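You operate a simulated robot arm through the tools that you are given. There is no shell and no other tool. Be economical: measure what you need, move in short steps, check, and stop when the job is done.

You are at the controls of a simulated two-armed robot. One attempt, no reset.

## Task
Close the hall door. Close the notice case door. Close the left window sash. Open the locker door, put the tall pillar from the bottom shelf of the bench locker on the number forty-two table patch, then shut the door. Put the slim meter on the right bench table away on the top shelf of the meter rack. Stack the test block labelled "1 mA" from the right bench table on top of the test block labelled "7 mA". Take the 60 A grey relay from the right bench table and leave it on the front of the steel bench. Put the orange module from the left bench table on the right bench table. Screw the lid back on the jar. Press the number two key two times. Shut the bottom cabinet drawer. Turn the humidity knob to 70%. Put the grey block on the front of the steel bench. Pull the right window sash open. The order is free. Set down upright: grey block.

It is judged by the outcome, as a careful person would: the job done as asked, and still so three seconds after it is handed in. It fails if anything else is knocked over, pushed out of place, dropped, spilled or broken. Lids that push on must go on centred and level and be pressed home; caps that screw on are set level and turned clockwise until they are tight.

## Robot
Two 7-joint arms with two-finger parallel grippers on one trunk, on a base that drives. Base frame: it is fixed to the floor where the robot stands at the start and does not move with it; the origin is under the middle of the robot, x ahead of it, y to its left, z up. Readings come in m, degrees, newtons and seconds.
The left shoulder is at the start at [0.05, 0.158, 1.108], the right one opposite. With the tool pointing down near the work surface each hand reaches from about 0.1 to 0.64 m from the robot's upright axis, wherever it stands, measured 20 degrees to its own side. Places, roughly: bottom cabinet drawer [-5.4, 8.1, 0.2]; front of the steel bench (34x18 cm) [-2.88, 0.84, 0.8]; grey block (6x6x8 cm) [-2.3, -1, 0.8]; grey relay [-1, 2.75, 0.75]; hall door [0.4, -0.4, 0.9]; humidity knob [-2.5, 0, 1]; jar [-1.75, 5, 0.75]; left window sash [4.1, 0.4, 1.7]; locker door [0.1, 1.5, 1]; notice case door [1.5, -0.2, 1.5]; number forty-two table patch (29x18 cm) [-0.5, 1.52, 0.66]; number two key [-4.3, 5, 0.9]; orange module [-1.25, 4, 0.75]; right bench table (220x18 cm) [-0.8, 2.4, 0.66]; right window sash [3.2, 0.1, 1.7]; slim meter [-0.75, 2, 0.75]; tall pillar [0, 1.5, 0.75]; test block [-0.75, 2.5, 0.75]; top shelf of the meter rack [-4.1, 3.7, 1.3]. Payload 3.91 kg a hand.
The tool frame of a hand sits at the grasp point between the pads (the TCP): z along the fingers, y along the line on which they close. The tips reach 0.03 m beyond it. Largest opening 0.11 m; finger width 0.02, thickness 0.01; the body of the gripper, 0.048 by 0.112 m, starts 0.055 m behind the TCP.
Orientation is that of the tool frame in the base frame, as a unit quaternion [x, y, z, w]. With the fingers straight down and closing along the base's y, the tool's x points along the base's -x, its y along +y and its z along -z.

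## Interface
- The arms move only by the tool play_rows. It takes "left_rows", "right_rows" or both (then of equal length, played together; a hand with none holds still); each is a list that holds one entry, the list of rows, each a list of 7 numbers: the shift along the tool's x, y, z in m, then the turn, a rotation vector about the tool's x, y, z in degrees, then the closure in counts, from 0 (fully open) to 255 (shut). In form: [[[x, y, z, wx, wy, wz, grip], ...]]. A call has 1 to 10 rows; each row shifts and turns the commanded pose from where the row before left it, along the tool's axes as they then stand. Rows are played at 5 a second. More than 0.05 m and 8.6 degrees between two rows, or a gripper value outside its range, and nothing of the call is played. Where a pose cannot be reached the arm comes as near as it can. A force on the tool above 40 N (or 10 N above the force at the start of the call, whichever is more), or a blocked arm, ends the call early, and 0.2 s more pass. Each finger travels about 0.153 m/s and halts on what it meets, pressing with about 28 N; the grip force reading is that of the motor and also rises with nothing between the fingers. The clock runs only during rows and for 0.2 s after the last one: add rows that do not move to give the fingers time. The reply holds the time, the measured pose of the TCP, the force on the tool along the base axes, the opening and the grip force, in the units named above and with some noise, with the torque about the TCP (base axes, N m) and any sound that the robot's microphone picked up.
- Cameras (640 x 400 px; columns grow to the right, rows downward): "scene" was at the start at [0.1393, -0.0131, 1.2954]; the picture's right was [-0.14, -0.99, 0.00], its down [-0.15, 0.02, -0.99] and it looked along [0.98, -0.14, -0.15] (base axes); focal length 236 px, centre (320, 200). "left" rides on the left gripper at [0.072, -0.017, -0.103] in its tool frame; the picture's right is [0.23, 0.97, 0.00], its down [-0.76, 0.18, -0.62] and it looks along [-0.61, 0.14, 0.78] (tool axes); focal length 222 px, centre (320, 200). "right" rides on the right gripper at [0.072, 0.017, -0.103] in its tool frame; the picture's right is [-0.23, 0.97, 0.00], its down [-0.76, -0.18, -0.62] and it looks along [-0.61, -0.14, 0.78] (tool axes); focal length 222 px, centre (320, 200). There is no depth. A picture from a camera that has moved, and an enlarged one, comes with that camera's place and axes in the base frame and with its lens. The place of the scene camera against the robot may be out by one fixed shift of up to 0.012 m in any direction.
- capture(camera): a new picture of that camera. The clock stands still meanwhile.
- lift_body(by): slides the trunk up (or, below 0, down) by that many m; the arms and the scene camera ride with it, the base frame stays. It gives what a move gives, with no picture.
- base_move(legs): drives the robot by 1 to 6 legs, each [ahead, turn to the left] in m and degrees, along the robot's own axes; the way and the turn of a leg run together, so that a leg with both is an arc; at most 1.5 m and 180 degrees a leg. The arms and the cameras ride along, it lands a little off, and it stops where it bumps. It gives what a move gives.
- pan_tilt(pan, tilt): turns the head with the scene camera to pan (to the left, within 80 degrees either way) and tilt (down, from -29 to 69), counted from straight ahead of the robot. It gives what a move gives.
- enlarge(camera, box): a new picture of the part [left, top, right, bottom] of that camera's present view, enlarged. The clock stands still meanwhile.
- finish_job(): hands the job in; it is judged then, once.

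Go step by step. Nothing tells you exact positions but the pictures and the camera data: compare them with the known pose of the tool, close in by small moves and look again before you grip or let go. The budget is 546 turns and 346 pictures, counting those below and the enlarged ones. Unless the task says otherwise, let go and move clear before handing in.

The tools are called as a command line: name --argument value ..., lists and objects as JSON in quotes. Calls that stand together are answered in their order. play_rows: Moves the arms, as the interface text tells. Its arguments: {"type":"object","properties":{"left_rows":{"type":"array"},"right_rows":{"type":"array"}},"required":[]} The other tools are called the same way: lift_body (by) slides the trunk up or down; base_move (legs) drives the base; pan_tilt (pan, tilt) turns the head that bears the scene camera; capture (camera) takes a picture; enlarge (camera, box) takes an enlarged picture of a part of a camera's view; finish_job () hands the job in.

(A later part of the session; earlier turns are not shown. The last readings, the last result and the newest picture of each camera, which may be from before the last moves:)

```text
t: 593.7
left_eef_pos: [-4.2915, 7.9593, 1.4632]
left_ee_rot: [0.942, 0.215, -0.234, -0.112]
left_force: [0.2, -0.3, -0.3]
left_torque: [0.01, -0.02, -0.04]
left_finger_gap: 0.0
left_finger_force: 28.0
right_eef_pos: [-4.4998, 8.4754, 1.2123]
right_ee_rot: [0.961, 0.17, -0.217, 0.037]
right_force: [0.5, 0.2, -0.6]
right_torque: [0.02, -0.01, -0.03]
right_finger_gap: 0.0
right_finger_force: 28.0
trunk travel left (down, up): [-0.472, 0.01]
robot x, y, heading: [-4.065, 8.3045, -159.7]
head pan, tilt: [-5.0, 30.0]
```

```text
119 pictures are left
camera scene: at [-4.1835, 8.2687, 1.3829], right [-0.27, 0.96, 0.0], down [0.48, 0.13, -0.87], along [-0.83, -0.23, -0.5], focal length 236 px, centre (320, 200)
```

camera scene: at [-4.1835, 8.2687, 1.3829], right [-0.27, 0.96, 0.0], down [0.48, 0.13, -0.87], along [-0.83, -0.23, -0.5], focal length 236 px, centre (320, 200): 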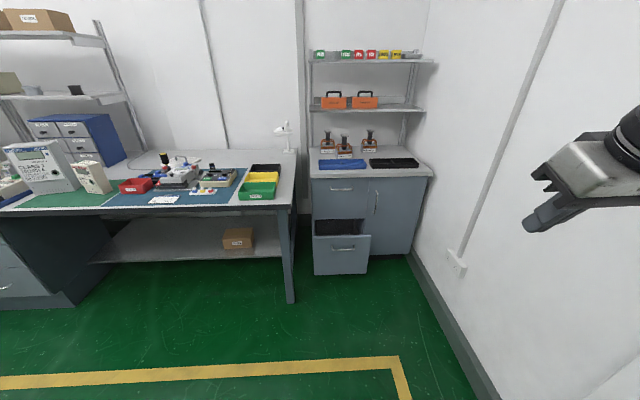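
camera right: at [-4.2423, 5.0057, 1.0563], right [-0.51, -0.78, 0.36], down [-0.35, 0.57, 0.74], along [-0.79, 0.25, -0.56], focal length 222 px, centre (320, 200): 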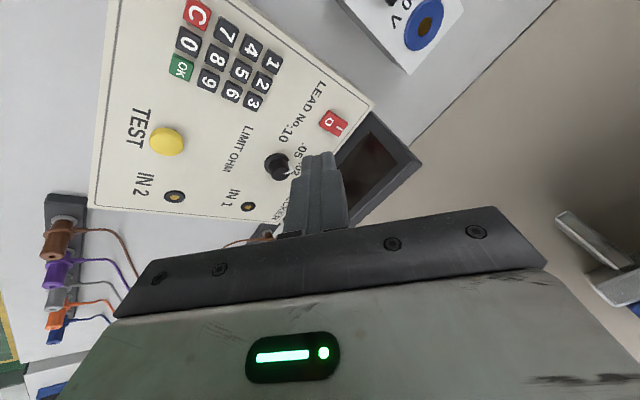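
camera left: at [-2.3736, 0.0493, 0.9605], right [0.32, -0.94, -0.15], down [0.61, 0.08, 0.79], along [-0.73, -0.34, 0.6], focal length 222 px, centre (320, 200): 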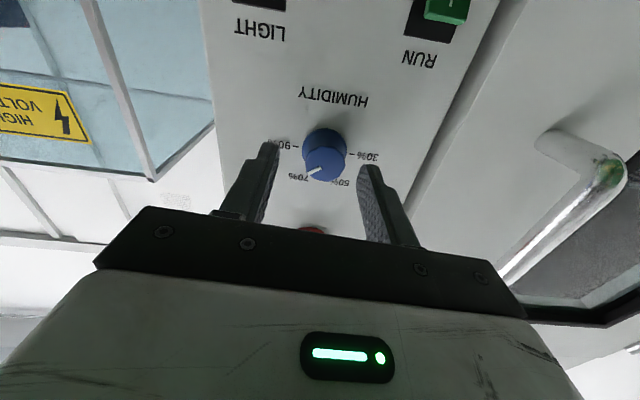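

Pushing with the back of the base keeps both arms and the head well away from the cabinet. I'll turn round and line up backwards with the drawer.

base_move --legs '[[0, 90], [0, 75], [-0.7, 0], [0, 12.7]]'

pan_tilt --pan 80 --tilt 40

capture --camera "scene"

```text
t: 605.4
left_eef_pos: [-4.5207, 8.5878, 1.4624]
left_ee_rot: [-0.183, 0.948, -0.121, 0.23]
left_force: [-0.3, -0.1, 0.5]
left_torque: [-0.01, 0.04, -0.03]
left_finger_gap: 0.0
left_finger_force: 28.1
right_eef_pos: [-4.347, 8.0585, 1.2117]
right_ee_rot: [-0.137, 0.966, 0.029, 0.218]
right_force: [-0.1, -0.4, -0.6]
right_torque: [0.0, 0.03, -0.02]
right_finger_gap: 0.0
right_finger_force: 27.7
trunk travel left (down, up): [-0.472, 0.01]
robot x, y, heading: [-4.7717, 8.252, 16.6]
head pan, tilt: [-5.0, 30.0]
```

```text
t: 606.9
left_eef_pos: [-4.5194, 8.5879, 1.4619]
left_ee_rot: [-0.183, 0.949, -0.12, 0.228]
left_force: [-0.7, 0.6, -1.0]
left_torque: [0.03, 0.01, 0.0]
left_finger_gap: 0.0001
left_finger_force: 28.0
right_eef_pos: [-4.3462, 8.0585, 1.2116]
right_ee_rot: [-0.138, 0.966, 0.029, 0.219]
right_force: [0.0, -0.6, -1.0]
right_torque: [-0.01, 0.03, 0.0]
right_finger_gap: 0.0
right_finger_force: 28.1
trunk travel left (down, up): [-0.472, 0.01]
robot x, y, heading: [-4.7689, 8.2557, 16.6]
head pan, tilt: [80.0, 40.0]
```

```text
118 pictures are left
camera scene: at [-4.7323, 8.3518, 1.3675], right [0.99, 0.11, 0.0], down [0.07, -0.64, -0.77], along [-0.09, 0.76, -0.64], focal length 236 px, centre (320, 200)
```

scene: 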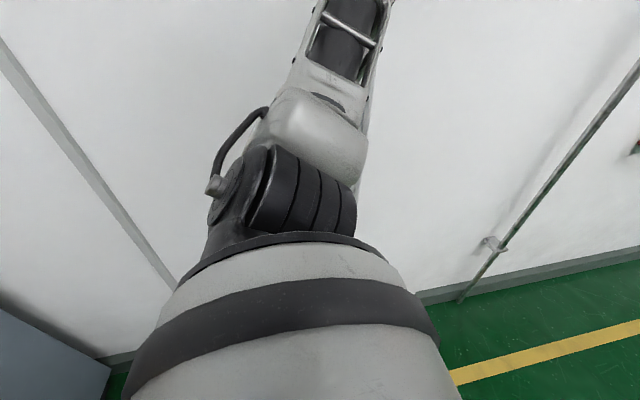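

I'm lined up at v≈9.32. Backing toward the drawer.

base_move --legs '[[-0.35, 0]]'

base_move --legs '[[-0.1, 0]]'

```text
t: 609.2
left_eef_pos: [-4.856, 8.4885, 1.4631]
left_ee_rot: [-0.185, 0.948, -0.12, 0.23]
left_force: [0.3, -1.1, -0.3]
left_torque: [0.01, -0.01, -0.01]
left_finger_gap: 0.0
left_finger_force: 28.5
right_eef_pos: [-4.6788, 7.9605, 1.2114]
right_ee_rot: [-0.14, 0.965, 0.03, 0.218]
right_force: [-0.3, -0.3, 0.3]
right_torque: [0.0, -0.01, 0.01]
right_finger_gap: 0.0001
right_finger_force: 28.0
trunk travel left (down, up): [-0.472, 0.01]
robot x, y, heading: [-5.0997, 8.1545, 17.0]
head pan, tilt: [80.0, 40.0]
```

```text
t: 610.3
left_eef_pos: [-4.9475, 8.4609, 1.4639]
left_ee_rot: [-0.187, 0.948, -0.119, 0.229]
left_force: [0.5, -0.4, -0.1]
left_torque: [0.02, -0.01, 0.0]
left_finger_gap: 0.0001
left_finger_force: 28.4
right_eef_pos: [-4.7726, 7.9324, 1.2119]
right_ee_rot: [-0.14, 0.965, 0.03, 0.22]
right_force: [0.0, 0.4, 0.3]
right_torque: [-0.01, 0.0, 0.0]
right_finger_gap: 0.0
right_finger_force: 28.1
trunk travel left (down, up): [-0.472, 0.01]
robot x, y, heading: [-5.194, 8.126, 16.8]
head pan, tilt: [80.0, 40.0]
```

base_move --legs '[[-0.07, 0]]'

base_move --legs '[[-0.06, 0]]'

```text
t: 611.1
left_eef_pos: [-4.953, 8.459, 1.4627]
left_ee_rot: [-0.186, 0.948, -0.12, 0.229]
left_force: [0.8, -0.3, -0.5]
left_torque: [0.01, 0.0, 0.0]
left_finger_gap: 0.0004
left_finger_force: 28.2
right_eef_pos: [-4.7754, 7.9304, 1.2122]
right_ee_rot: [-0.141, 0.965, 0.031, 0.219]
right_force: [0.7, 0.0, -0.1]
right_torque: [0.01, 0.01, 0.05]
right_finger_gap: 0.0
right_finger_force: 28.2
trunk travel left (down, up): [-0.472, 0.01]
robot x, y, heading: [-5.1993, 8.1247, 17.2]
head pan, tilt: [80.0, 40.0]
stopped in leg 1: the robot was blocked; the commanded pose is now the measured one
```

```text
t: 611.9
left_eef_pos: [-4.9526, 8.4582, 1.464]
left_ee_rot: [-0.187, 0.948, -0.12, 0.23]
left_force: [-0.8, 0.8, 1.2]
left_torque: [0.01, -0.02, -0.02]
left_finger_gap: 0.0
left_finger_force: 28.1
right_eef_pos: [-4.7766, 7.9311, 1.2109]
right_ee_rot: [-0.142, 0.965, 0.031, 0.218]
right_force: [0.0, -0.4, -0.1]
right_torque: [-0.02, -0.01, -0.02]
right_finger_gap: 0.0
right_finger_force: 28.4
trunk travel left (down, up): [-0.472, 0.01]
robot x, y, heading: [-5.2007, 8.1269, 16.9]
head pan, tilt: [80.0, 40.0]
stopped in leg 1: the robot was blocked; the commanded pose is now the measured one
```

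Blocked. I'll drive forward again and look back at the drawer.

base_move --legs '[[0.9, 0], [0, -100]]'

pan_tilt --pan -75 --tilt 30

capture --camera "scene"

```text
t: 620.8
left_eef_pos: [-4.0459, 8.0874, 1.4642]
left_ee_rot: [0.605, 0.753, -0.254, 0.056]
left_force: [0.6, 0.4, 0.1]
left_torque: [0.0, 0.02, 0.02]
left_finger_gap: 0.0001
left_finger_force: 28.5
right_eef_pos: [-4.5945, 8.002, 1.2128]
right_ee_rot: [0.646, 0.731, -0.147, 0.164]
right_force: [0.0, 0.2, 0.8]
right_torque: [-0.02, -0.01, 0.0]
right_finger_gap: 0.0001
right_finger_force: 28.0
trunk travel left (down, up): [-0.472, 0.01]
robot x, y, heading: [-4.3317, 8.3861, -82.8]
head pan, tilt: [80.0, 40.0]
```

```text
t: 623.2
left_eef_pos: [-4.0453, 8.0892, 1.4632]
left_ee_rot: [0.604, 0.753, -0.253, 0.057]
left_force: [-0.2, -0.1, 0.2]
left_torque: [-0.05, 0.0, -0.02]
left_finger_gap: 0.0001
left_finger_force: 27.9
right_eef_pos: [-4.5944, 8.0025, 1.2124]
right_ee_rot: [0.646, 0.731, -0.148, 0.164]
right_force: [0.3, -1.4, 0.2]
right_torque: [0.0, 0.02, -0.01]
right_finger_gap: 0.0
right_finger_force: 28.4
trunk travel left (down, up): [-0.472, 0.01]
robot x, y, heading: [-4.3349, 8.3886, -82.7]
head pan, tilt: [-75.0, 30.0]
```

```text
117 pictures are left
camera scene: at [-4.4032, 8.3127, 1.3829], right [-0.38, 0.92, 0.0], down [0.46, 0.19, -0.87], along [-0.8, -0.33, -0.5], focal length 236 px, centre (320, 200)
```

scene: 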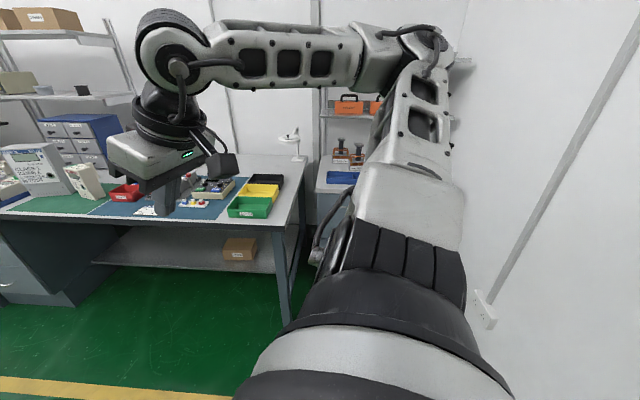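

base_move --legs '[[0, -79]]'

pan_tilt --pan 0 --tilt 30

enlarge --camera "scene" --box '[200, 100, 440, 320]'

```text
t: 627.0
left_eef_pos: [-4.5641, 8.0433, 1.4633]
left_ee_rot: [0.943, 0.207, -0.232, -0.115]
left_force: [0.0, 0.1, -0.4]
left_torque: [0.01, 0.01, -0.01]
left_finger_gap: 0.0001
left_finger_force: 28.3
right_eef_pos: [-4.7637, 8.5606, 1.2126]
right_ee_rot: [0.962, 0.163, -0.217, 0.034]
right_force: [0.5, -0.6, -0.3]
right_torque: [-0.03, -0.01, -0.02]
right_finger_gap: 0.0
right_finger_force: 28.2
trunk travel left (down, up): [-0.472, 0.01]
robot x, y, heading: [-4.331, 8.3872, -160.5]
head pan, tilt: [-75.0, 30.0]
```

```text
t: 628.4
left_eef_pos: [-4.5626, 8.0435, 1.4631]
left_ee_rot: [0.943, 0.207, -0.232, -0.116]
left_force: [1.0, 0.1, 0.1]
left_torque: [0.02, 0.02, 0.04]
left_finger_gap: 0.0
left_finger_force: 28.2
right_eef_pos: [-4.764, 8.5631, 1.212]
right_ee_rot: [0.962, 0.164, -0.218, 0.035]
right_force: [0.1, -0.2, 0.1]
right_torque: [-0.02, 0.0, 0.01]
right_finger_gap: 0.0001
right_finger_force: 28.5
trunk travel left (down, up): [-0.472, 0.01]
robot x, y, heading: [-4.3279, 8.3894, -160.4]
head pan, tilt: [0.0, 30.0]
```

```text
1.82 times, centred on (320, 210) of scene
camera zoom: at [-4.4476, 8.3432, 1.3829], right [-0.33, 0.94, 0.0], down [0.47, 0.17, -0.87], along [-0.82, -0.29, -0.5], focal length 429 px, centre (320, 182)
```

zoom: 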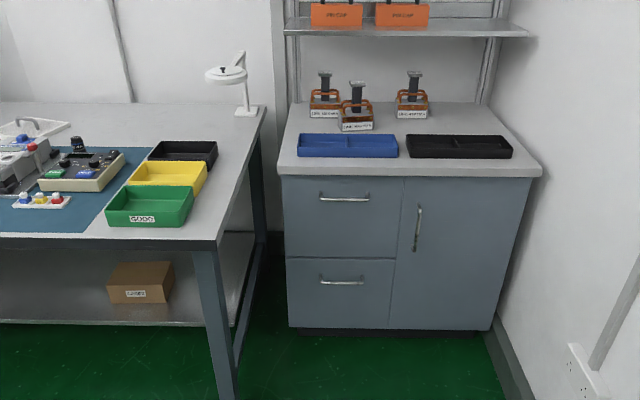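

The bottom drawer is flush shut. Next the jar on the left bench: driving back down the aisle.

base_move --legs '[[0, 88.4], [1.5, 0], [1.5, 0], [0.95, 0], [0, 90]]'

pan_tilt --pan 0 --tilt 25

capture --camera "scene"

```text
t: 655.0
left_eef_pos: [-2.8321, 4.9905, 1.4624]
left_ee_rot: [-0.198, 0.945, -0.117, 0.231]
left_force: [0.2, 0.5, -0.3]
left_torque: [-0.01, 0.01, 0.02]
left_finger_gap: 0.0003
left_finger_force: 28.0
right_eef_pos: [-2.6422, 4.4676, 1.2115]
right_ee_rot: [-0.154, 0.963, 0.033, 0.219]
right_force: [0.2, 0.8, 0.3]
right_torque: [0.03, -0.03, 0.02]
right_finger_gap: 0.0
right_finger_force: 28.1
trunk travel left (down, up): [-0.472, 0.01]
robot x, y, heading: [-3.0714, 4.6489, 18.5]
head pan, tilt: [0.0, 30.0]
```

```text
t: 655.6
left_eef_pos: [-2.8321, 4.9906, 1.4627]
left_ee_rot: [-0.198, 0.945, -0.117, 0.231]
left_force: [0.0, -0.3, -1.0]
left_torque: [0.02, -0.01, -0.01]
left_finger_gap: 0.0
left_finger_force: 27.7
right_eef_pos: [-2.642, 4.4674, 1.2111]
right_ee_rot: [-0.153, 0.963, 0.033, 0.219]
right_force: [-0.3, -0.3, -0.1]
right_torque: [0.0, 0.0, 0.01]
right_finger_gap: 0.0
right_finger_force: 28.1
trunk travel left (down, up): [-0.472, 0.01]
robot x, y, heading: [-3.0712, 4.6522, 18.4]
head pan, tilt: [0.0, 25.0]
```

```text
115 pictures are left
camera scene: at [-2.9368, 4.6932, 1.3908], right [0.32, -0.95, 0.0], down [-0.4, -0.13, -0.91], along [0.86, 0.29, -0.42], focal length 236 px, centre (320, 200)
```

scene: 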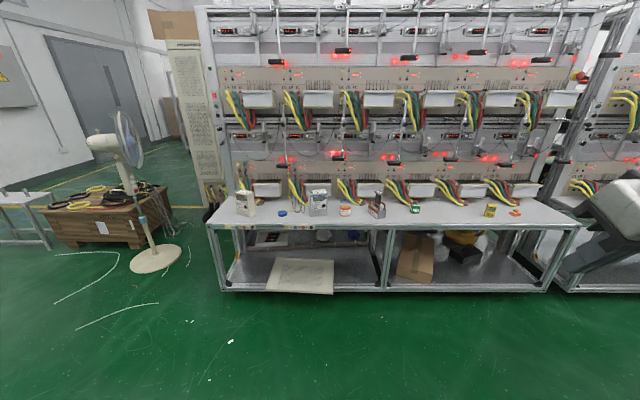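

enlarge --camera "scene" --box '[210, 170, 410, 240]'

enlarge --camera "scene" --box '[400, 170, 600, 240]'

```text
3.20 times, centred on (310, 205) of scene
camera zoom: at [-2.9368, 4.6932, 1.3908], right [0.32, -0.95, 0.0], down [-0.4, -0.13, -0.91], along [0.86, 0.29, -0.42], focal length 755 px, centre (352, 184)
```

zoom: 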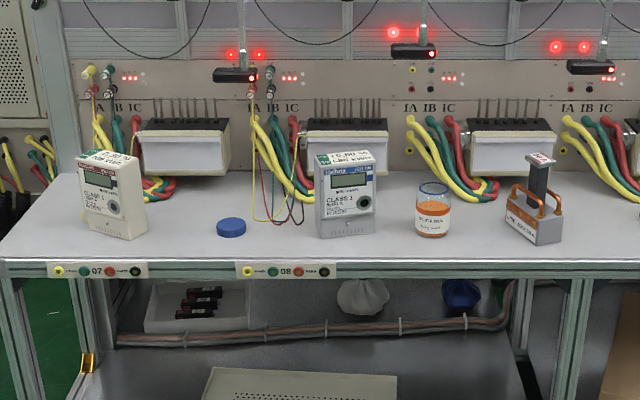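

```text
3.20 times, centred on (500, 205) of scene
camera zoom: at [-2.9368, 4.6932, 1.3908], right [0.32, -0.95, 0.0], down [-0.4, -0.13, -0.91], along [0.86, 0.29, -0.42], focal length 755 px, centre (-256, 184)
```

zoom: 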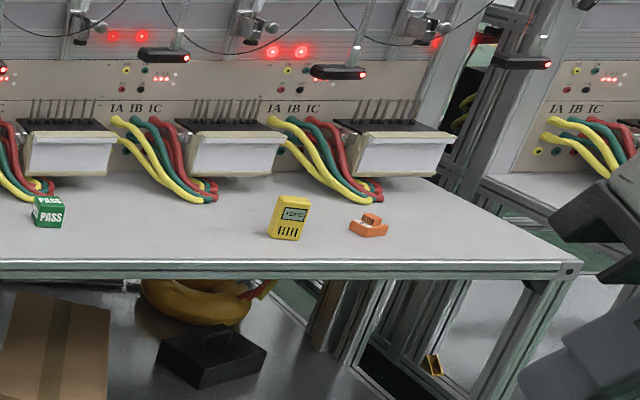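

The jar (orange contents) is at about u=-0.02, v=5.23 and its blue lid at v=5.62. I'll line up for the lid with the right hand.

base_move --legs '[[0, 32.5], [0.87, 0], [0, -33]]'

lift_body --by -0.2

play_rows --right_rows '[[[0, 0, 0, 0, 8, 0, 60], [0, 0, 0, 0, 8, 0, 60], [0, 0, 0, 0, 8, 0, 60], [0, 0, 0.04, 0, 1.5, 0, 60], [0, 0, 0.04, 0, 0, 0, 60]]]'

pan_tilt --pan -10 --tilt 35

capture --camera "scene"

capture --camera "right"

```text
t: 663.4
left_eef_pos: [-2.2839, 5.6663, 1.4628]
left_ee_rot: [-0.196, 0.946, -0.118, 0.231]
left_force: [0.7, 0.3, -0.1]
left_torque: [0.04, -0.01, 0.04]
left_finger_gap: 0.0
left_finger_force: 28.2
right_eef_pos: [-2.0956, 5.143, 1.2125]
right_ee_rot: [-0.151, 0.963, 0.033, 0.218]
right_force: [0.9, 0.9, 0.1]
right_torque: [0.01, 0.02, 0.0]
right_finger_gap: 0.0
right_finger_force: 27.6
trunk travel left (down, up): [-0.472, 0.01]
robot x, y, heading: [-2.524, 5.3273, 18.4]
head pan, tilt: [0.0, 25.0]
```

```text
t: 665.6
left_eef_pos: [-2.2851, 5.6662, 1.2626]
left_ee_rot: [-0.196, 0.946, -0.118, 0.23]
left_force: [0.9, 0.2, 0.0]
left_torque: [0.0, -0.01, 0.01]
left_finger_gap: 0.0001
left_finger_force: 27.8
right_eef_pos: [-2.0963, 5.1418, 1.0118]
right_ee_rot: [-0.151, 0.964, 0.033, 0.218]
right_force: [0.6, -0.6, -0.2]
right_torque: [-0.02, 0.03, 0.01]
right_finger_gap: 0.0001
right_finger_force: 28.1
trunk travel left (down, up): [-0.272, 0.21]
robot x, y, heading: [-2.5229, 5.3311, 18.4]
head pan, tilt: [0.0, 25.0]
```

```text
t: 666.8
left_eef_pos: [-2.2835, 5.6669, 1.2633]
left_ee_rot: [-0.196, 0.946, -0.118, 0.231]
left_force: [0.3, -0.4, -0.2]
left_torque: [0.03, 0.02, 0.0]
left_finger_gap: 0.0
left_finger_force: 27.9
right_eef_pos: [-2.0948, 5.1423, 0.9348]
right_ee_rot: [-0.155, 0.988, -0.002, -0.001]
right_force: [0.4, -0.1, 0.3]
right_torque: [0.02, -0.02, 0.01]
right_finger_gap: 0.0842
right_finger_force: 0.0
trunk travel left (down, up): [-0.272, 0.21]
robot x, y, heading: [-2.5283, 5.3266, 18.3]
head pan, tilt: [0.0, 25.0]
```

```text
t: 667.5
left_eef_pos: [-2.2849, 5.6666, 1.262]
left_ee_rot: [-0.196, 0.946, -0.118, 0.231]
left_force: [-0.5, 0.3, 0.1]
left_torque: [-0.05, 0.02, 0.01]
left_finger_gap: 0.0001
left_finger_force: 27.6
right_eef_pos: [-2.0958, 5.1422, 0.9343]
right_ee_rot: [-0.154, 0.988, -0.002, 0.0]
right_force: [1.0, 0.1, 0.2]
right_torque: [0.02, 0.05, 0.0]
right_finger_gap: 0.0843
right_finger_force: 0.1
trunk travel left (down, up): [-0.272, 0.21]
robot x, y, heading: [-2.5193, 5.3288, 17.9]
head pan, tilt: [-10.0, 35.0]
```

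```text
112 pictures are left
camera scene: at [-2.3912, 5.3541, 1.1751], right [0.14, -0.99, 0.0], down [-0.57, -0.08, -0.82], along [0.81, 0.12, -0.57], focal length 236 px, centre (320, 200)
```

scene: 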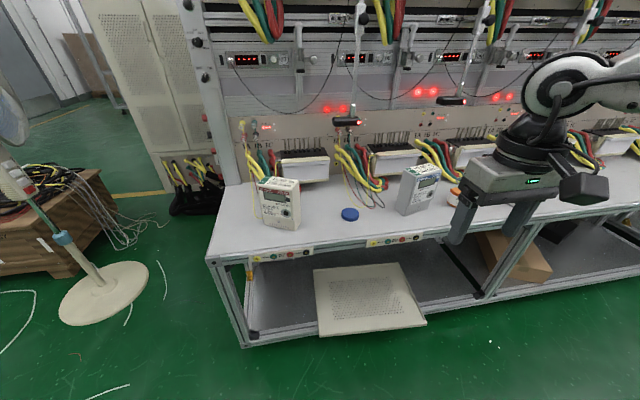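

```text
111 pictures are left
camera right: at [-2.1679, 5.1375, 1.0393], right [-0.08, 1.0, 0.0], down [0.78, 0.07, 0.62], along [0.62, 0.05, -0.78], focal length 222 px, centre (320, 200)
```

right: 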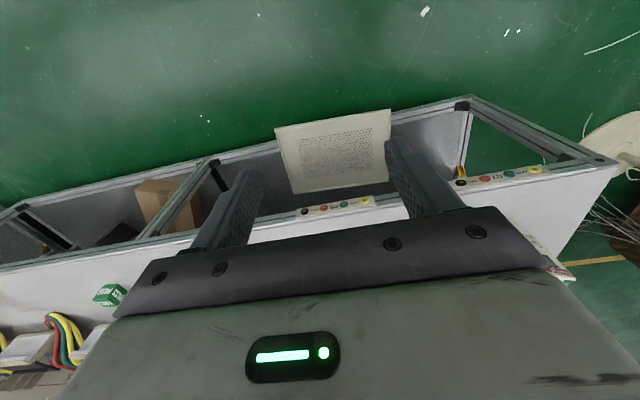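

base_move --legs '[[0.12, 0]]'

play_rows --right_rows '[[[-0.045, 0.015, 0, 0, 0, 0, 60], [-0.045, 0.015, 0, 0, 0, 0, 60], [-0.045, 0.015, 0, 0, 0, 0, 60], [-0.04, 0.015, 0, 0, 0, 0, 60], [-0.03, 0.015, 0.03, 0, 0, 0, 60], [0, 0.015, 0.03, 0, 0, 0, 60]]]'

capture --camera "right"

enlarge --camera "scene" --box '[240, 150, 440, 270]'

```text
t: 668.7
left_eef_pos: [-2.1718, 5.7062, 1.264]
left_ee_rot: [-0.196, 0.946, -0.118, 0.231]
left_force: [1.1, 0.2, -0.1]
left_torque: [0.0, 0.02, -0.01]
left_finger_gap: 0.0
left_finger_force: 27.8
right_eef_pos: [-1.9824, 5.1808, 0.935]
right_ee_rot: [-0.156, 0.988, -0.002, 0.0]
right_force: [0.7, -0.1, -0.4]
right_torque: [0.0, 0.03, 0.02]
right_finger_gap: 0.0842
right_finger_force: 0.1
trunk travel left (down, up): [-0.272, 0.21]
robot x, y, heading: [-2.4121, 5.3665, 18.6]
head pan, tilt: [-10.0, 35.0]
```

```text
t: 670.1
left_eef_pos: [-2.1717, 5.7053, 1.2623]
left_ee_rot: [-0.196, 0.946, -0.118, 0.231]
left_force: [0.1, 0.0, -0.8]
left_torque: [-0.06, 0.03, -0.02]
left_finger_gap: 0.0002
left_finger_force: 28.2
right_eef_pos: [-1.8288, 5.3145, 0.8753]
right_ee_rot: [-0.154, 0.988, -0.001, 0.001]
right_force: [0.6, 0.5, -0.3]
right_torque: [0.0, 0.01, 0.01]
right_finger_gap: 0.0843
right_finger_force: 0.0
right hand out of reach, approached as far as the arm can: row 5, 6
trunk travel left (down, up): [-0.272, 0.21]
robot x, y, heading: [-2.4079, 5.3644, 18.4]
head pan, tilt: [-10.0, 35.0]
```

```text
110 pictures are left
camera right: at [-1.9012, 5.3095, 0.9793], right [-0.08, 1.0, 0.0], down [0.78, 0.07, 0.62], along [0.62, 0.05, -0.78], focal length 222 px, centre (320, 200)
```

right: 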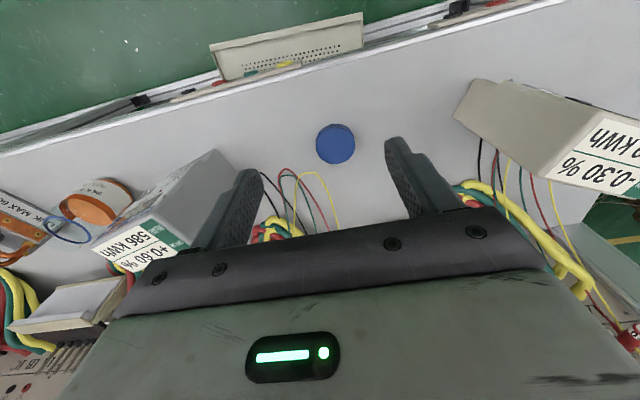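

```text
3.20 times, centred on (340, 210) of scene
camera zoom: at [-2.2779, 5.3915, 1.1751], right [0.14, -0.99, 0.0], down [-0.57, -0.08, -0.82], along [0.81, 0.12, -0.57], focal length 755 px, centre (256, 168)
```

zoom: 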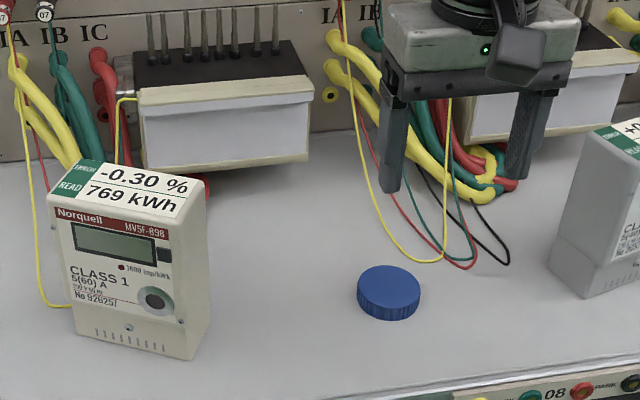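

The lid is 6.7 cm ahead of the TCP. Driving 6 cm forward and lowering with the trunk.

base_move --legs '[[0.066, 0]]'

lift_body --by -0.11

capture --camera "right"

```text
t: 671.1
left_eef_pos: [-2.1079, 5.7256, 1.2628]
left_ee_rot: [-0.195, 0.946, -0.118, 0.232]
left_force: [0.8, -0.5, -0.6]
left_torque: [0.0, -0.03, -0.03]
left_finger_gap: 0.0
left_finger_force: 28.0
right_eef_pos: [-1.7652, 5.335, 0.8753]
right_ee_rot: [-0.155, 0.988, -0.001, 0.0]
right_force: [0.8, -0.1, -0.3]
right_torque: [-0.01, -0.02, 0.03]
right_finger_gap: 0.0843
right_finger_force: 0.1
trunk travel left (down, up): [-0.272, 0.21]
robot x, y, heading: [-2.347, 5.3843, 18.2]
head pan, tilt: [-10.0, 35.0]
```

```text
t: 672.5
left_eef_pos: [-2.1086, 5.7256, 1.1537]
left_ee_rot: [-0.195, 0.946, -0.118, 0.232]
left_force: [-0.6, -1.0, -0.6]
left_torque: [0.02, 0.02, 0.02]
left_finger_gap: 0.0001
left_finger_force: 27.8
right_eef_pos: [-1.7676, 5.3346, 0.7655]
right_ee_rot: [-0.155, 0.988, 0.0, 0.001]
right_force: [-0.6, -0.6, -0.3]
right_torque: [-0.02, -0.04, 0.0]
right_finger_gap: 0.0843
right_finger_force: 0.0
trunk travel left (down, up): [-0.162, 0.32]
robot x, y, heading: [-2.3443, 5.3847, 18.3]
head pan, tilt: [-10.0, 35.0]
```

```text
108 pictures are left
camera right: at [-1.839, 5.3292, 0.8698], right [-0.08, 1.0, 0.0], down [0.78, 0.06, 0.62], along [0.62, 0.05, -0.78], focal length 222 px, centre (320, 200)
```

right: 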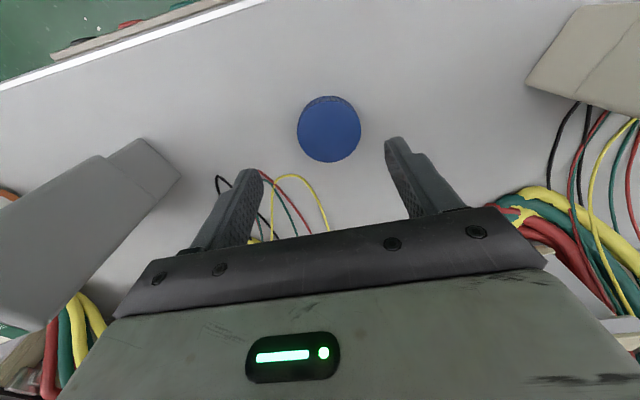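

play_rows --right_rows '[[[-0.002, 0.008, 0, 0, 0, 0, 60], [0, 0, 0, 0, 0, 0, 60]]]'

lift_body --by -0.068

capture --camera "right"

```text
t: 673.1
left_eef_pos: [-2.1092, 5.7241, 1.1534]
left_ee_rot: [-0.197, 0.946, -0.116, 0.231]
left_force: [0.1, -1.1, 0.2]
left_torque: [0.02, 0.01, 0.01]
left_finger_gap: 0.0
left_finger_force: 28.1
right_eef_pos: [-1.7696, 5.3389, 0.7664]
right_ee_rot: [-0.154, 0.988, -0.001, 0.002]
right_force: [0.0, -0.4, 0.3]
right_torque: [0.01, 0.02, -0.03]
right_finger_gap: 0.084
right_finger_force: 0.0
right hand out of reach, approached as far as the arm can: row 1
trunk travel left (down, up): [-0.162, 0.32]
robot x, y, heading: [-2.3486, 5.3828, 18.1]
head pan, tilt: [-10.0, 35.0]
```

```text
t: 674.2
left_eef_pos: [-2.1087, 5.7248, 1.0853]
left_ee_rot: [-0.195, 0.946, -0.117, 0.232]
left_force: [-0.2, -0.7, -0.3]
left_torque: [-0.03, 0.02, -0.03]
left_finger_gap: 0.0
left_finger_force: 27.1
right_eef_pos: [-1.7711, 5.3388, 0.6995]
right_ee_rot: [-0.155, 0.988, -0.001, 0.002]
right_force: [-1.0, -0.2, -0.4]
right_torque: [-0.01, -0.04, -0.02]
right_finger_gap: 0.0842
right_finger_force: 0.1
trunk travel left (down, up): [-0.094, 0.388]
robot x, y, heading: [-2.3506, 5.389, 18.3]
head pan, tilt: [-10.0, 35.0]
```

```text
107 pictures are left
camera right: at [-1.8425, 5.333, 0.803], right [-0.08, 1.0, 0.0], down [0.78, 0.06, 0.63], along [0.62, 0.05, -0.78], focal length 222 px, centre (320, 200)
```

right: 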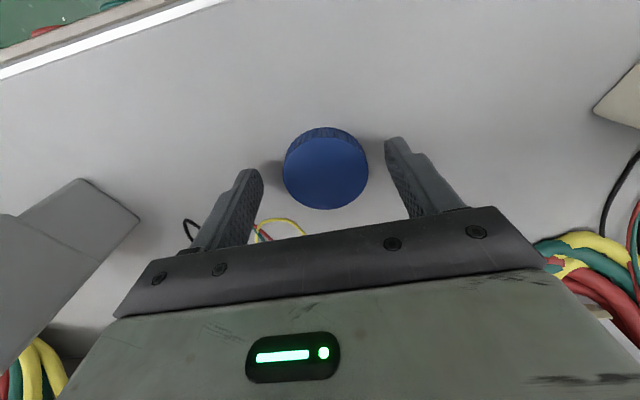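

Centred. Lowering 6 mm and gripping the lid.

lift_body --by -0.006

play_rows --right_rows '[[[0, 0, 0, 0, 0, 0, 110], [0, 0, 0, 0, 0, 0, 180], [0, 0, 0, 0, 0, 0, 255], [0, 0, 0, 0, 0, 0, 255]]]'

lift_body --by 0.2

capture --camera "right"

```text
t: 674.8
left_eef_pos: [-2.1081, 5.7246, 1.0794]
left_ee_rot: [-0.195, 0.946, -0.119, 0.231]
left_force: [0.4, 0.7, 0.1]
left_torque: [0.02, -0.01, 0.03]
left_finger_gap: 0.0002
left_finger_force: 28.3
right_eef_pos: [-1.7695, 5.3386, 0.6931]
right_ee_rot: [-0.154, 0.988, 0.0, 0.002]
right_force: [-1.2, 0.4, 0.0]
right_torque: [-0.02, -0.03, -0.02]
right_finger_gap: 0.0841
right_finger_force: 0.0
trunk travel left (down, up): [-0.088, 0.394]
robot x, y, heading: [-2.3469, 5.3881, 18.3]
head pan, tilt: [-10.0, 35.0]
```

```text
t: 675.8
left_eef_pos: [-2.108, 5.7255, 1.0787]
left_ee_rot: [-0.197, 0.946, -0.118, 0.231]
left_force: [0.3, -0.1, 0.4]
left_torque: [0.0, 0.01, 0.0]
left_finger_gap: 0.0
left_finger_force: 27.8
right_eef_pos: [-1.7692, 5.339, 0.6923]
right_ee_rot: [-0.154, 0.988, -0.001, 0.002]
right_force: [-0.4, 0.3, -0.2]
right_torque: [0.01, -0.03, -0.01]
right_finger_gap: 0.0551
right_finger_force: 28.1
trunk travel left (down, up): [-0.088, 0.394]
robot x, y, heading: [-2.3468, 5.3824, 17.9]
head pan, tilt: [-10.0, 35.0]
```

```text
t: 677.9
left_eef_pos: [-2.1086, 5.724, 1.2793]
left_ee_rot: [-0.196, 0.946, -0.118, 0.231]
left_force: [-0.4, 0.5, 0.5]
left_torque: [0.0, 0.0, 0.0]
left_finger_gap: 0.0
left_finger_force: 28.0
right_eef_pos: [-1.7698, 5.3388, 0.8932]
right_ee_rot: [-0.155, 0.988, 0.0, 0.002]
right_force: [-0.4, -0.2, 0.3]
right_torque: [-0.01, 0.01, 0.0]
right_finger_gap: 0.0555
right_finger_force: 27.7
trunk travel left (down, up): [-0.288, 0.194]
robot x, y, heading: [-2.3468, 5.3879, 18.4]
head pan, tilt: [-10.0, 35.0]
```

```text
106 pictures are left
camera right: at [-1.8424, 5.333, 0.9968], right [-0.08, 1.0, 0.0], down [0.78, 0.06, 0.63], along [0.62, 0.05, -0.78], focal length 222 px, centre (320, 200)
```

right: 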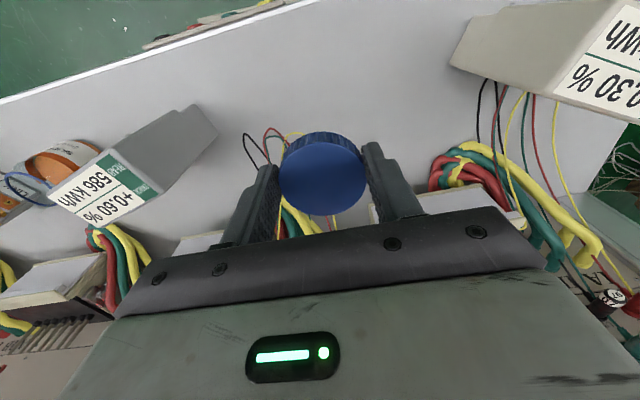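

The lid is held (5.5 cm). Moving along to the jar.

base_move --legs '[[-0.45, 0], [0, -45], [0.55, 0], [0, 45]]'

capture --camera "scene"

capture --camera "right"

```text
t: 687.5
left_eef_pos: [-2.0377, 5.3365, 1.279]
left_ee_rot: [-0.195, 0.946, -0.118, 0.23]
left_force: [0.3, 0.2, -0.4]
left_torque: [0.02, -0.05, 0.01]
left_finger_gap: 0.0
left_finger_force: 27.6
right_eef_pos: [-1.6991, 4.9497, 0.8938]
right_ee_rot: [-0.153, 0.988, -0.001, 0.002]
right_force: [0.1, 0.1, 0.7]
right_torque: [-0.02, 0.01, -0.02]
right_finger_gap: 0.0552
right_finger_force: 28.3
trunk travel left (down, up): [-0.288, 0.194]
robot x, y, heading: [-2.2754, 5.0024, 18.1]
head pan, tilt: [-10.0, 35.0]
```

```text
105 pictures are left
camera scene: at [-2.1448, 5.0244, 1.1911], right [0.14, -0.99, 0.0], down [-0.57, -0.08, -0.82], along [0.81, 0.11, -0.57], focal length 236 px, centre (320, 200)
```

scene: 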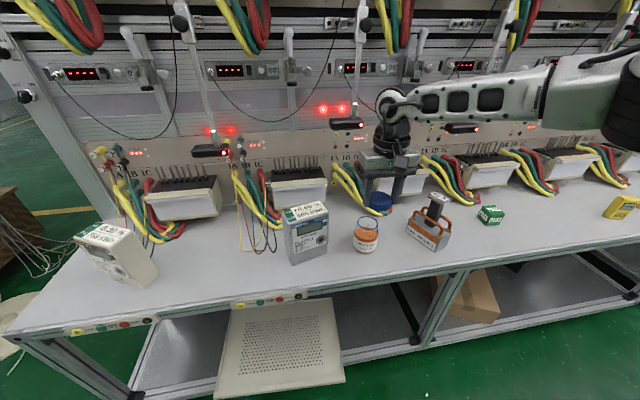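

```text
104 pictures are left
camera right: at [-1.772, 4.9445, 0.9971], right [-0.08, 1.0, 0.0], down [0.78, 0.06, 0.63], along [0.62, 0.05, -0.78], focal length 222 px, centre (320, 200)
```

right: 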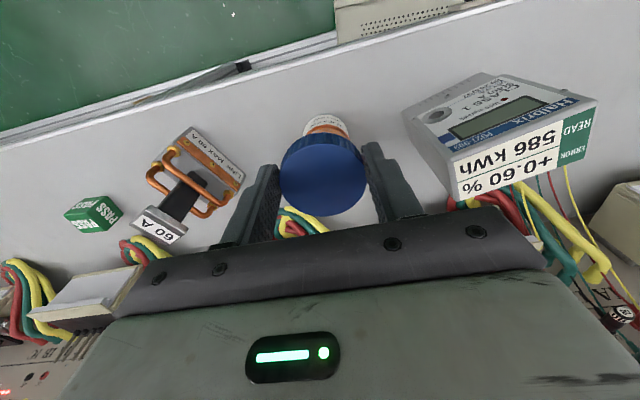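

enlarge --camera "scene" --box '[310, 150, 460, 270]'

enlarge --camera "right" --box '[240, 90, 420, 230]'

```text
3.33 times, centred on (385, 210) of scene
camera zoom: at [-2.1448, 5.0244, 1.1911], right [0.14, -0.99, 0.0], down [-0.57, -0.08, -0.82], along [0.81, 0.11, -0.57], focal length 786 px, centre (103, 167)
```

zoom: 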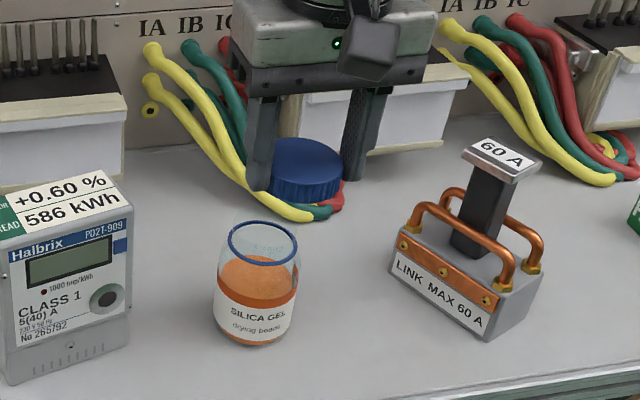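

```text
2.86 times, centred on (330, 160) of right
camera zoom: at [-1.772, 4.9445, 0.9971], right [-0.08, 1.0, 0.0], down [0.78, 0.06, 0.63], along [0.62, 0.05, -0.78], focal length 635 px, centre (291, 314)
```

zoom: 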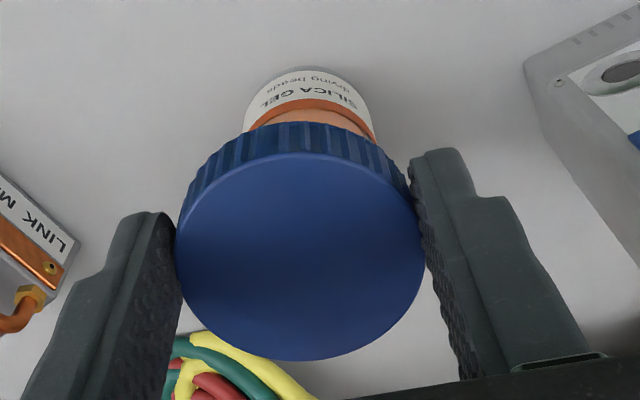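

I'll step the hand back 6 cm to get an unobstructed wrist view of the jar mouth.

play_rows --right_rows '[[[0.035, 0, 0, 0, 0, 0, 255], [0.035, 0, 0, 0, 0, 0, 255], [0, 0, 0, 0, 0, 0, 255]]]'

enlarge --camera "right" --box '[240, 40, 420, 180]'

```text
t: 688.3
left_eef_pos: [-2.0373, 5.3374, 1.2805]
left_ee_rot: [-0.194, 0.946, -0.118, 0.231]
left_force: [0.2, 1.0, 0.7]
left_torque: [0.0, 0.0, 0.02]
left_finger_gap: 0.0
left_finger_force: 28.3
right_eef_pos: [-1.7642, 4.929, 0.8918]
right_ee_rot: [-0.153, 0.988, 0.0, 0.002]
right_force: [0.7, 0.7, 0.0]
right_torque: [0.04, -0.01, -0.03]
right_finger_gap: 0.0547
right_finger_force: 28.0
trunk travel left (down, up): [-0.288, 0.194]
robot x, y, heading: [-2.2791, 4.9997, 18.0]
head pan, tilt: [-10.0, 35.0]
```

```text
2.86 times, centred on (330, 110) of right
camera zoom: at [-1.8372, 4.923, 0.9968], right [-0.08, 1.0, 0.0], down [0.78, 0.06, 0.63], along [0.62, 0.05, -0.78], focal length 635 px, centre (291, 457)
```

zoom: 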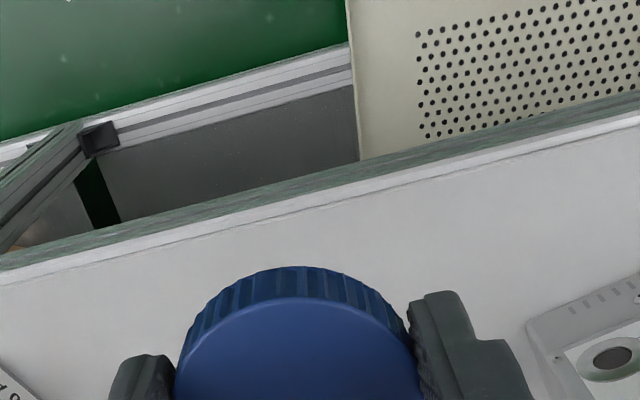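

The view direction is the other way; I'll return forward and shift sideways to the right instead.

play_rows --right_rows '[[[-0.035, -0.03, 0, 0, 0, 0, 255], [-0.035, -0.03, 0, 0, 0, 0, 255], [0, -0.02, 0, 0, 0, 0, 255], [0, 0, 0, 0, 0, 0, 255]]]'

enlarge --camera "right" --box '[300, 60, 500, 220]'

```text
t: 689.3
left_eef_pos: [-2.0368, 5.3369, 1.2792]
left_ee_rot: [-0.194, 0.946, -0.118, 0.231]
left_force: [0.0, -0.4, -0.1]
left_torque: [0.01, 0.02, -0.01]
left_finger_gap: 0.0
left_finger_force: 27.8
right_eef_pos: [-1.6724, 4.8736, 0.893]
right_ee_rot: [-0.153, 0.988, 0.0, 0.002]
right_force: [0.3, 0.6, -0.4]
right_torque: [-0.03, -0.02, 0.02]
right_finger_gap: 0.0548
right_finger_force: 27.8
trunk travel left (down, up): [-0.288, 0.194]
robot x, y, heading: [-2.2781, 4.9974, 18.0]
head pan, tilt: [-10.0, 35.0]
```

```text
2.50 times, centred on (400, 140) of right
camera zoom: at [-1.7461, 4.8671, 0.9965], right [-0.08, 1.0, 0.0], down [0.78, 0.06, 0.63], along [0.62, 0.05, -0.78], focal length 555 px, centre (120, 350)
```

zoom: 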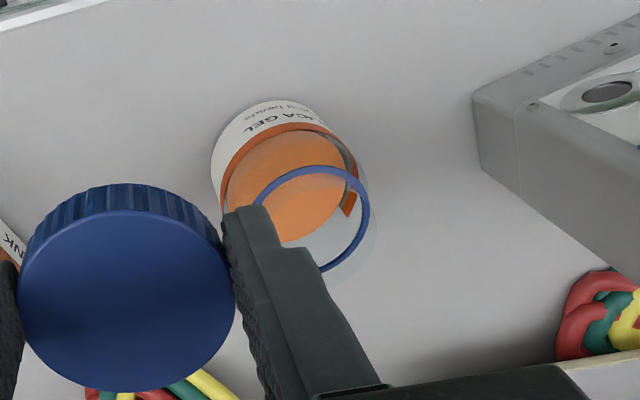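

The mouth centre is at about (-1.637, 4.967), rim z≈0.75. Driving 6 cm forward and shifting back left over it.

base_move --legs '[[0.06, 0]]'

play_rows --right_rows '[[[0, 0.026, 0, 0, 0, 0, 255], [0, 0.026, 0, 0, 0, 0, 255], [0, 0.026, 0, 0, 0, 0, 255], [0, 0, 0, 0, 0, 0, 255]]]'

lift_body --by -0.07

capture --camera "right"

enlarge --camera "scene" --box '[310, 170, 460, 290]'

```text
t: 690.3
left_eef_pos: [-1.9802, 5.3562, 1.279]
left_ee_rot: [-0.194, 0.946, -0.118, 0.231]
left_force: [0.4, 0.3, -1.7]
left_torque: [-0.01, -0.02, -0.02]
left_finger_gap: 0.0
left_finger_force: 28.3
right_eef_pos: [-1.6165, 4.8899, 0.8927]
right_ee_rot: [-0.153, 0.988, 0.0, 0.001]
right_force: [0.1, -0.2, -0.3]
right_torque: [0.02, -0.03, 0.01]
right_finger_gap: 0.0546
right_finger_force: 27.5
trunk travel left (down, up): [-0.288, 0.194]
robot x, y, heading: [-2.2177, 5.0162, 18.1]
head pan, tilt: [-10.0, 35.0]
```

```text
t: 691.3
left_eef_pos: [-1.9812, 5.3543, 1.2798]
left_ee_rot: [-0.194, 0.946, -0.118, 0.231]
left_force: [0.4, 0.8, 0.0]
left_torque: [-0.02, 0.01, 0.0]
left_finger_gap: 0.0
left_finger_force: 27.9
right_eef_pos: [-1.6411, 4.9667, 0.8943]
right_ee_rot: [-0.153, 0.988, 0.0, 0.002]
right_force: [-0.1, -0.1, 0.1]
right_torque: [0.02, 0.0, 0.0]
right_finger_gap: 0.0544
right_finger_force: 28.4
trunk travel left (down, up): [-0.288, 0.194]
robot x, y, heading: [-2.222, 5.0176, 18.3]
head pan, tilt: [-10.0, 35.0]
```

```text
t: 692.4
left_eef_pos: [-1.9807, 5.3559, 1.2085]
left_ee_rot: [-0.195, 0.946, -0.118, 0.231]
left_force: [-0.4, 0.0, 0.1]
left_torque: [-0.03, 0.0, 0.0]
left_finger_gap: 0.0001
left_finger_force: 27.4
right_eef_pos: [-1.6399, 4.9656, 0.8231]
right_ee_rot: [-0.153, 0.988, 0.0, 0.003]
right_force: [0.1, -0.6, 0.1]
right_torque: [0.0, 0.0, 0.01]
right_finger_gap: 0.055
right_finger_force: 28.0
trunk travel left (down, up): [-0.218, 0.264]
robot x, y, heading: [-2.2228, 5.0162, 18.0]
head pan, tilt: [-10.0, 35.0]
```

```text
99 pictures are left
camera right: at [-1.7134, 4.9611, 0.9273], right [-0.08, 1.0, 0.0], down [0.78, 0.06, 0.63], along [0.62, 0.05, -0.78], focal length 222 px, centre (320, 200)
```

right: 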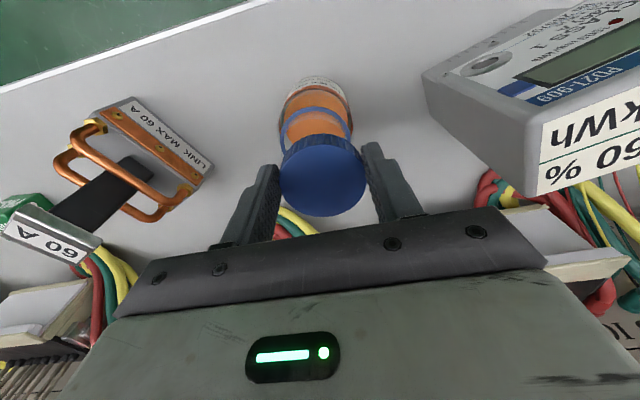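

```text
3.33 times, centred on (385, 230) of scene
camera zoom: at [-2.0883, 5.0426, 1.1211], right [0.14, -0.99, 0.0], down [-0.57, -0.08, -0.82], along [0.81, 0.11, -0.57], focal length 786 px, centre (103, 100)
```

zoom: 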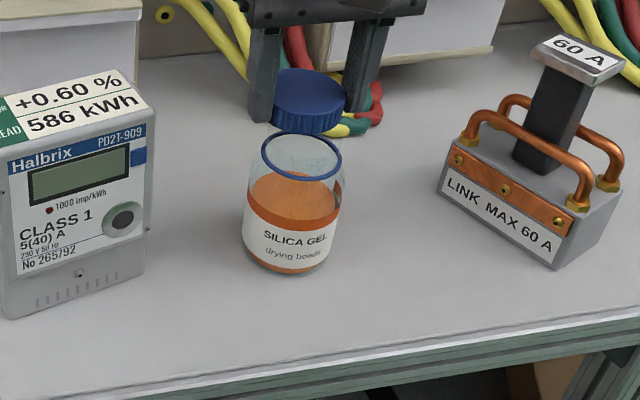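

Lid and mouth are within about 4 mm of each other. I'll correct 4 mm to the right and 2 mm forward, then lower toward the rim.

play_rows --right_rows '[[[-0.002, -0.0045, 0, 0, 0, 0, 255], [0, 0, 0, 0, 0, 0, 255]]]'

lift_body --by -0.022

enlarge --camera "scene" --box '[330, 170, 430, 270]'

enlarge --camera "right" --box '[240, 60, 400, 240]'

```text
t: 693.0
left_eef_pos: [-1.9812, 5.3539, 1.2095]
left_ee_rot: [-0.194, 0.946, -0.118, 0.231]
left_force: [0.1, 0.2, 0.4]
left_torque: [-0.01, 0.0, 0.01]
left_finger_gap: 0.0001
left_finger_force: 28.4
right_eef_pos: [-1.6374, 4.9618, 0.8229]
right_ee_rot: [-0.153, 0.988, 0.0, 0.002]
right_force: [0.3, 0.6, -0.3]
right_torque: [-0.01, 0.01, -0.03]
right_finger_gap: 0.055
right_finger_force: 27.9
trunk travel left (down, up): [-0.218, 0.264]
robot x, y, heading: [-2.2236, 5.0149, 17.6]
head pan, tilt: [-10.0, 35.0]
```

```text
t: 693.7
left_eef_pos: [-1.9822, 5.3546, 1.1882]
left_ee_rot: [-0.194, 0.946, -0.119, 0.232]
left_force: [-0.3, -0.5, -0.6]
left_torque: [0.0, 0.0, 0.0]
left_finger_gap: 0.0
left_finger_force: 28.6
right_eef_pos: [-1.6371, 4.9636, 0.8059]
right_ee_rot: [-0.153, 0.988, 0.002, 0.005]
right_force: [-0.7, -2.5, 22.0]
right_torque: [-0.11, 0.19, 0.03]
right_finger_gap: 0.055
right_finger_force: 27.8
trunk travel left (down, up): [-0.196, 0.286]
robot x, y, heading: [-2.2227, 5.0172, 17.9]
head pan, tilt: [-10.0, 35.0]
```

```text
4.00 times, centred on (380, 220) of scene
camera zoom: at [-2.0898, 5.0425, 1.0997], right [0.14, -0.99, 0.0], down [-0.57, -0.08, -0.82], along [0.81, 0.11, -0.57], focal length 943 px, centre (80, 120)
```

zoom: 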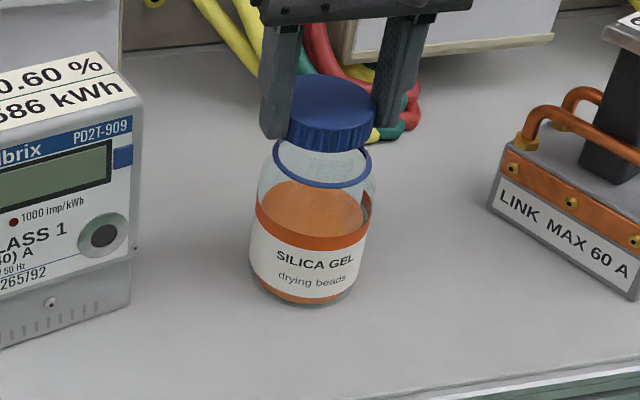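

```text
2.22 times, centred on (320, 150) of right
camera zoom: at [-1.7108, 4.9576, 0.909], right [-0.08, 1.0, 0.0], down [0.77, 0.06, 0.63], along [0.63, 0.05, -0.78], focal length 494 px, centre (320, 311)
```

zoom: 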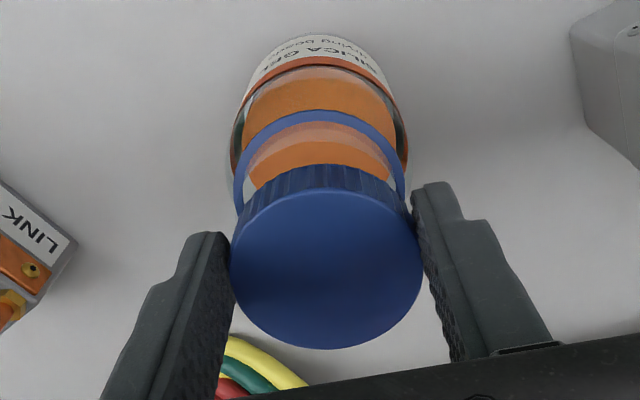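

The lid's bottom is on the rim (22 N up) and aligned with the mouth in both views. I'll ease the pressure and start turning clockwise.

lift_body --by 0.002

play_rows --right_rows '[[[0, 0, 0, 0, 0, 8, 255], [0, 0, 0, 0, 0, 8, 255], [0, 0, 0, 0, 0, 8, 255], [0, 0, 0.0003, 0, 0, 8, 255], [0, 0, 0.0003, 0, 0, 8, 255], [0, 0, 0.0003, 0, 0, 8, 255], [0, 0, 0.0003, 0, 0, 8, 255], [0, 0, 0, 0, 0, 8, 255]]]'

enlarge --camera "scene" --box '[330, 170, 430, 270]'

```text
t: 694.2
left_eef_pos: [-1.982, 5.3555, 1.1894]
left_ee_rot: [-0.194, 0.946, -0.119, 0.232]
left_force: [-0.3, -0.1, -0.4]
left_torque: [0.03, -0.02, -0.02]
left_finger_gap: 0.0002
left_finger_force: 27.5
right_eef_pos: [-1.6371, 4.964, 0.8049]
right_ee_rot: [-0.153, 0.988, 0.001, 0.005]
right_force: [2.5, -1.4, 21.0]
right_torque: [0.09, 0.07, -0.04]
right_finger_gap: 0.055
right_finger_force: 28.0
trunk travel left (down, up): [-0.198, 0.284]
robot x, y, heading: [-2.222, 5.0123, 18.1]
head pan, tilt: [-10.0, 35.0]
```

```text
t: 696.0
left_eef_pos: [-1.9815, 5.3556, 1.1895]
left_ee_rot: [-0.194, 0.946, -0.118, 0.232]
left_force: [0.7, -0.4, -0.1]
left_torque: [-0.06, -0.01, -0.03]
left_finger_gap: 0.0002
left_finger_force: 28.6
right_eef_pos: [-1.6383, 4.9636, 0.8039]
right_ee_rot: [0.395, 0.919, 0.003, 0.004]
right_force: [-1.9, 0.9, 17.2]
right_torque: [0.12, 0.07, 0.07]
right_finger_gap: 0.0551
right_finger_force: 27.4
trunk travel left (down, up): [-0.198, 0.284]
robot x, y, heading: [-2.2228, 5.0149, 17.9]
head pan, tilt: [-10.0, 35.0]
```

```text
4.00 times, centred on (380, 220) of scene
camera zoom: at [-2.0897, 5.0428, 1.1013], right [0.14, -0.99, 0.0], down [-0.57, -0.08, -0.82], along [0.81, 0.11, -0.57], focal length 943 px, centre (80, 120)
```

zoom: 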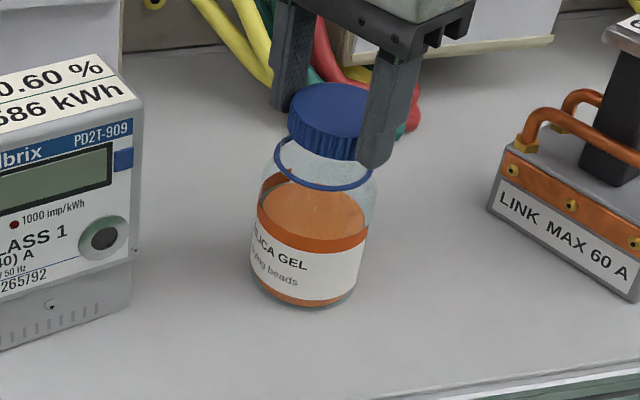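

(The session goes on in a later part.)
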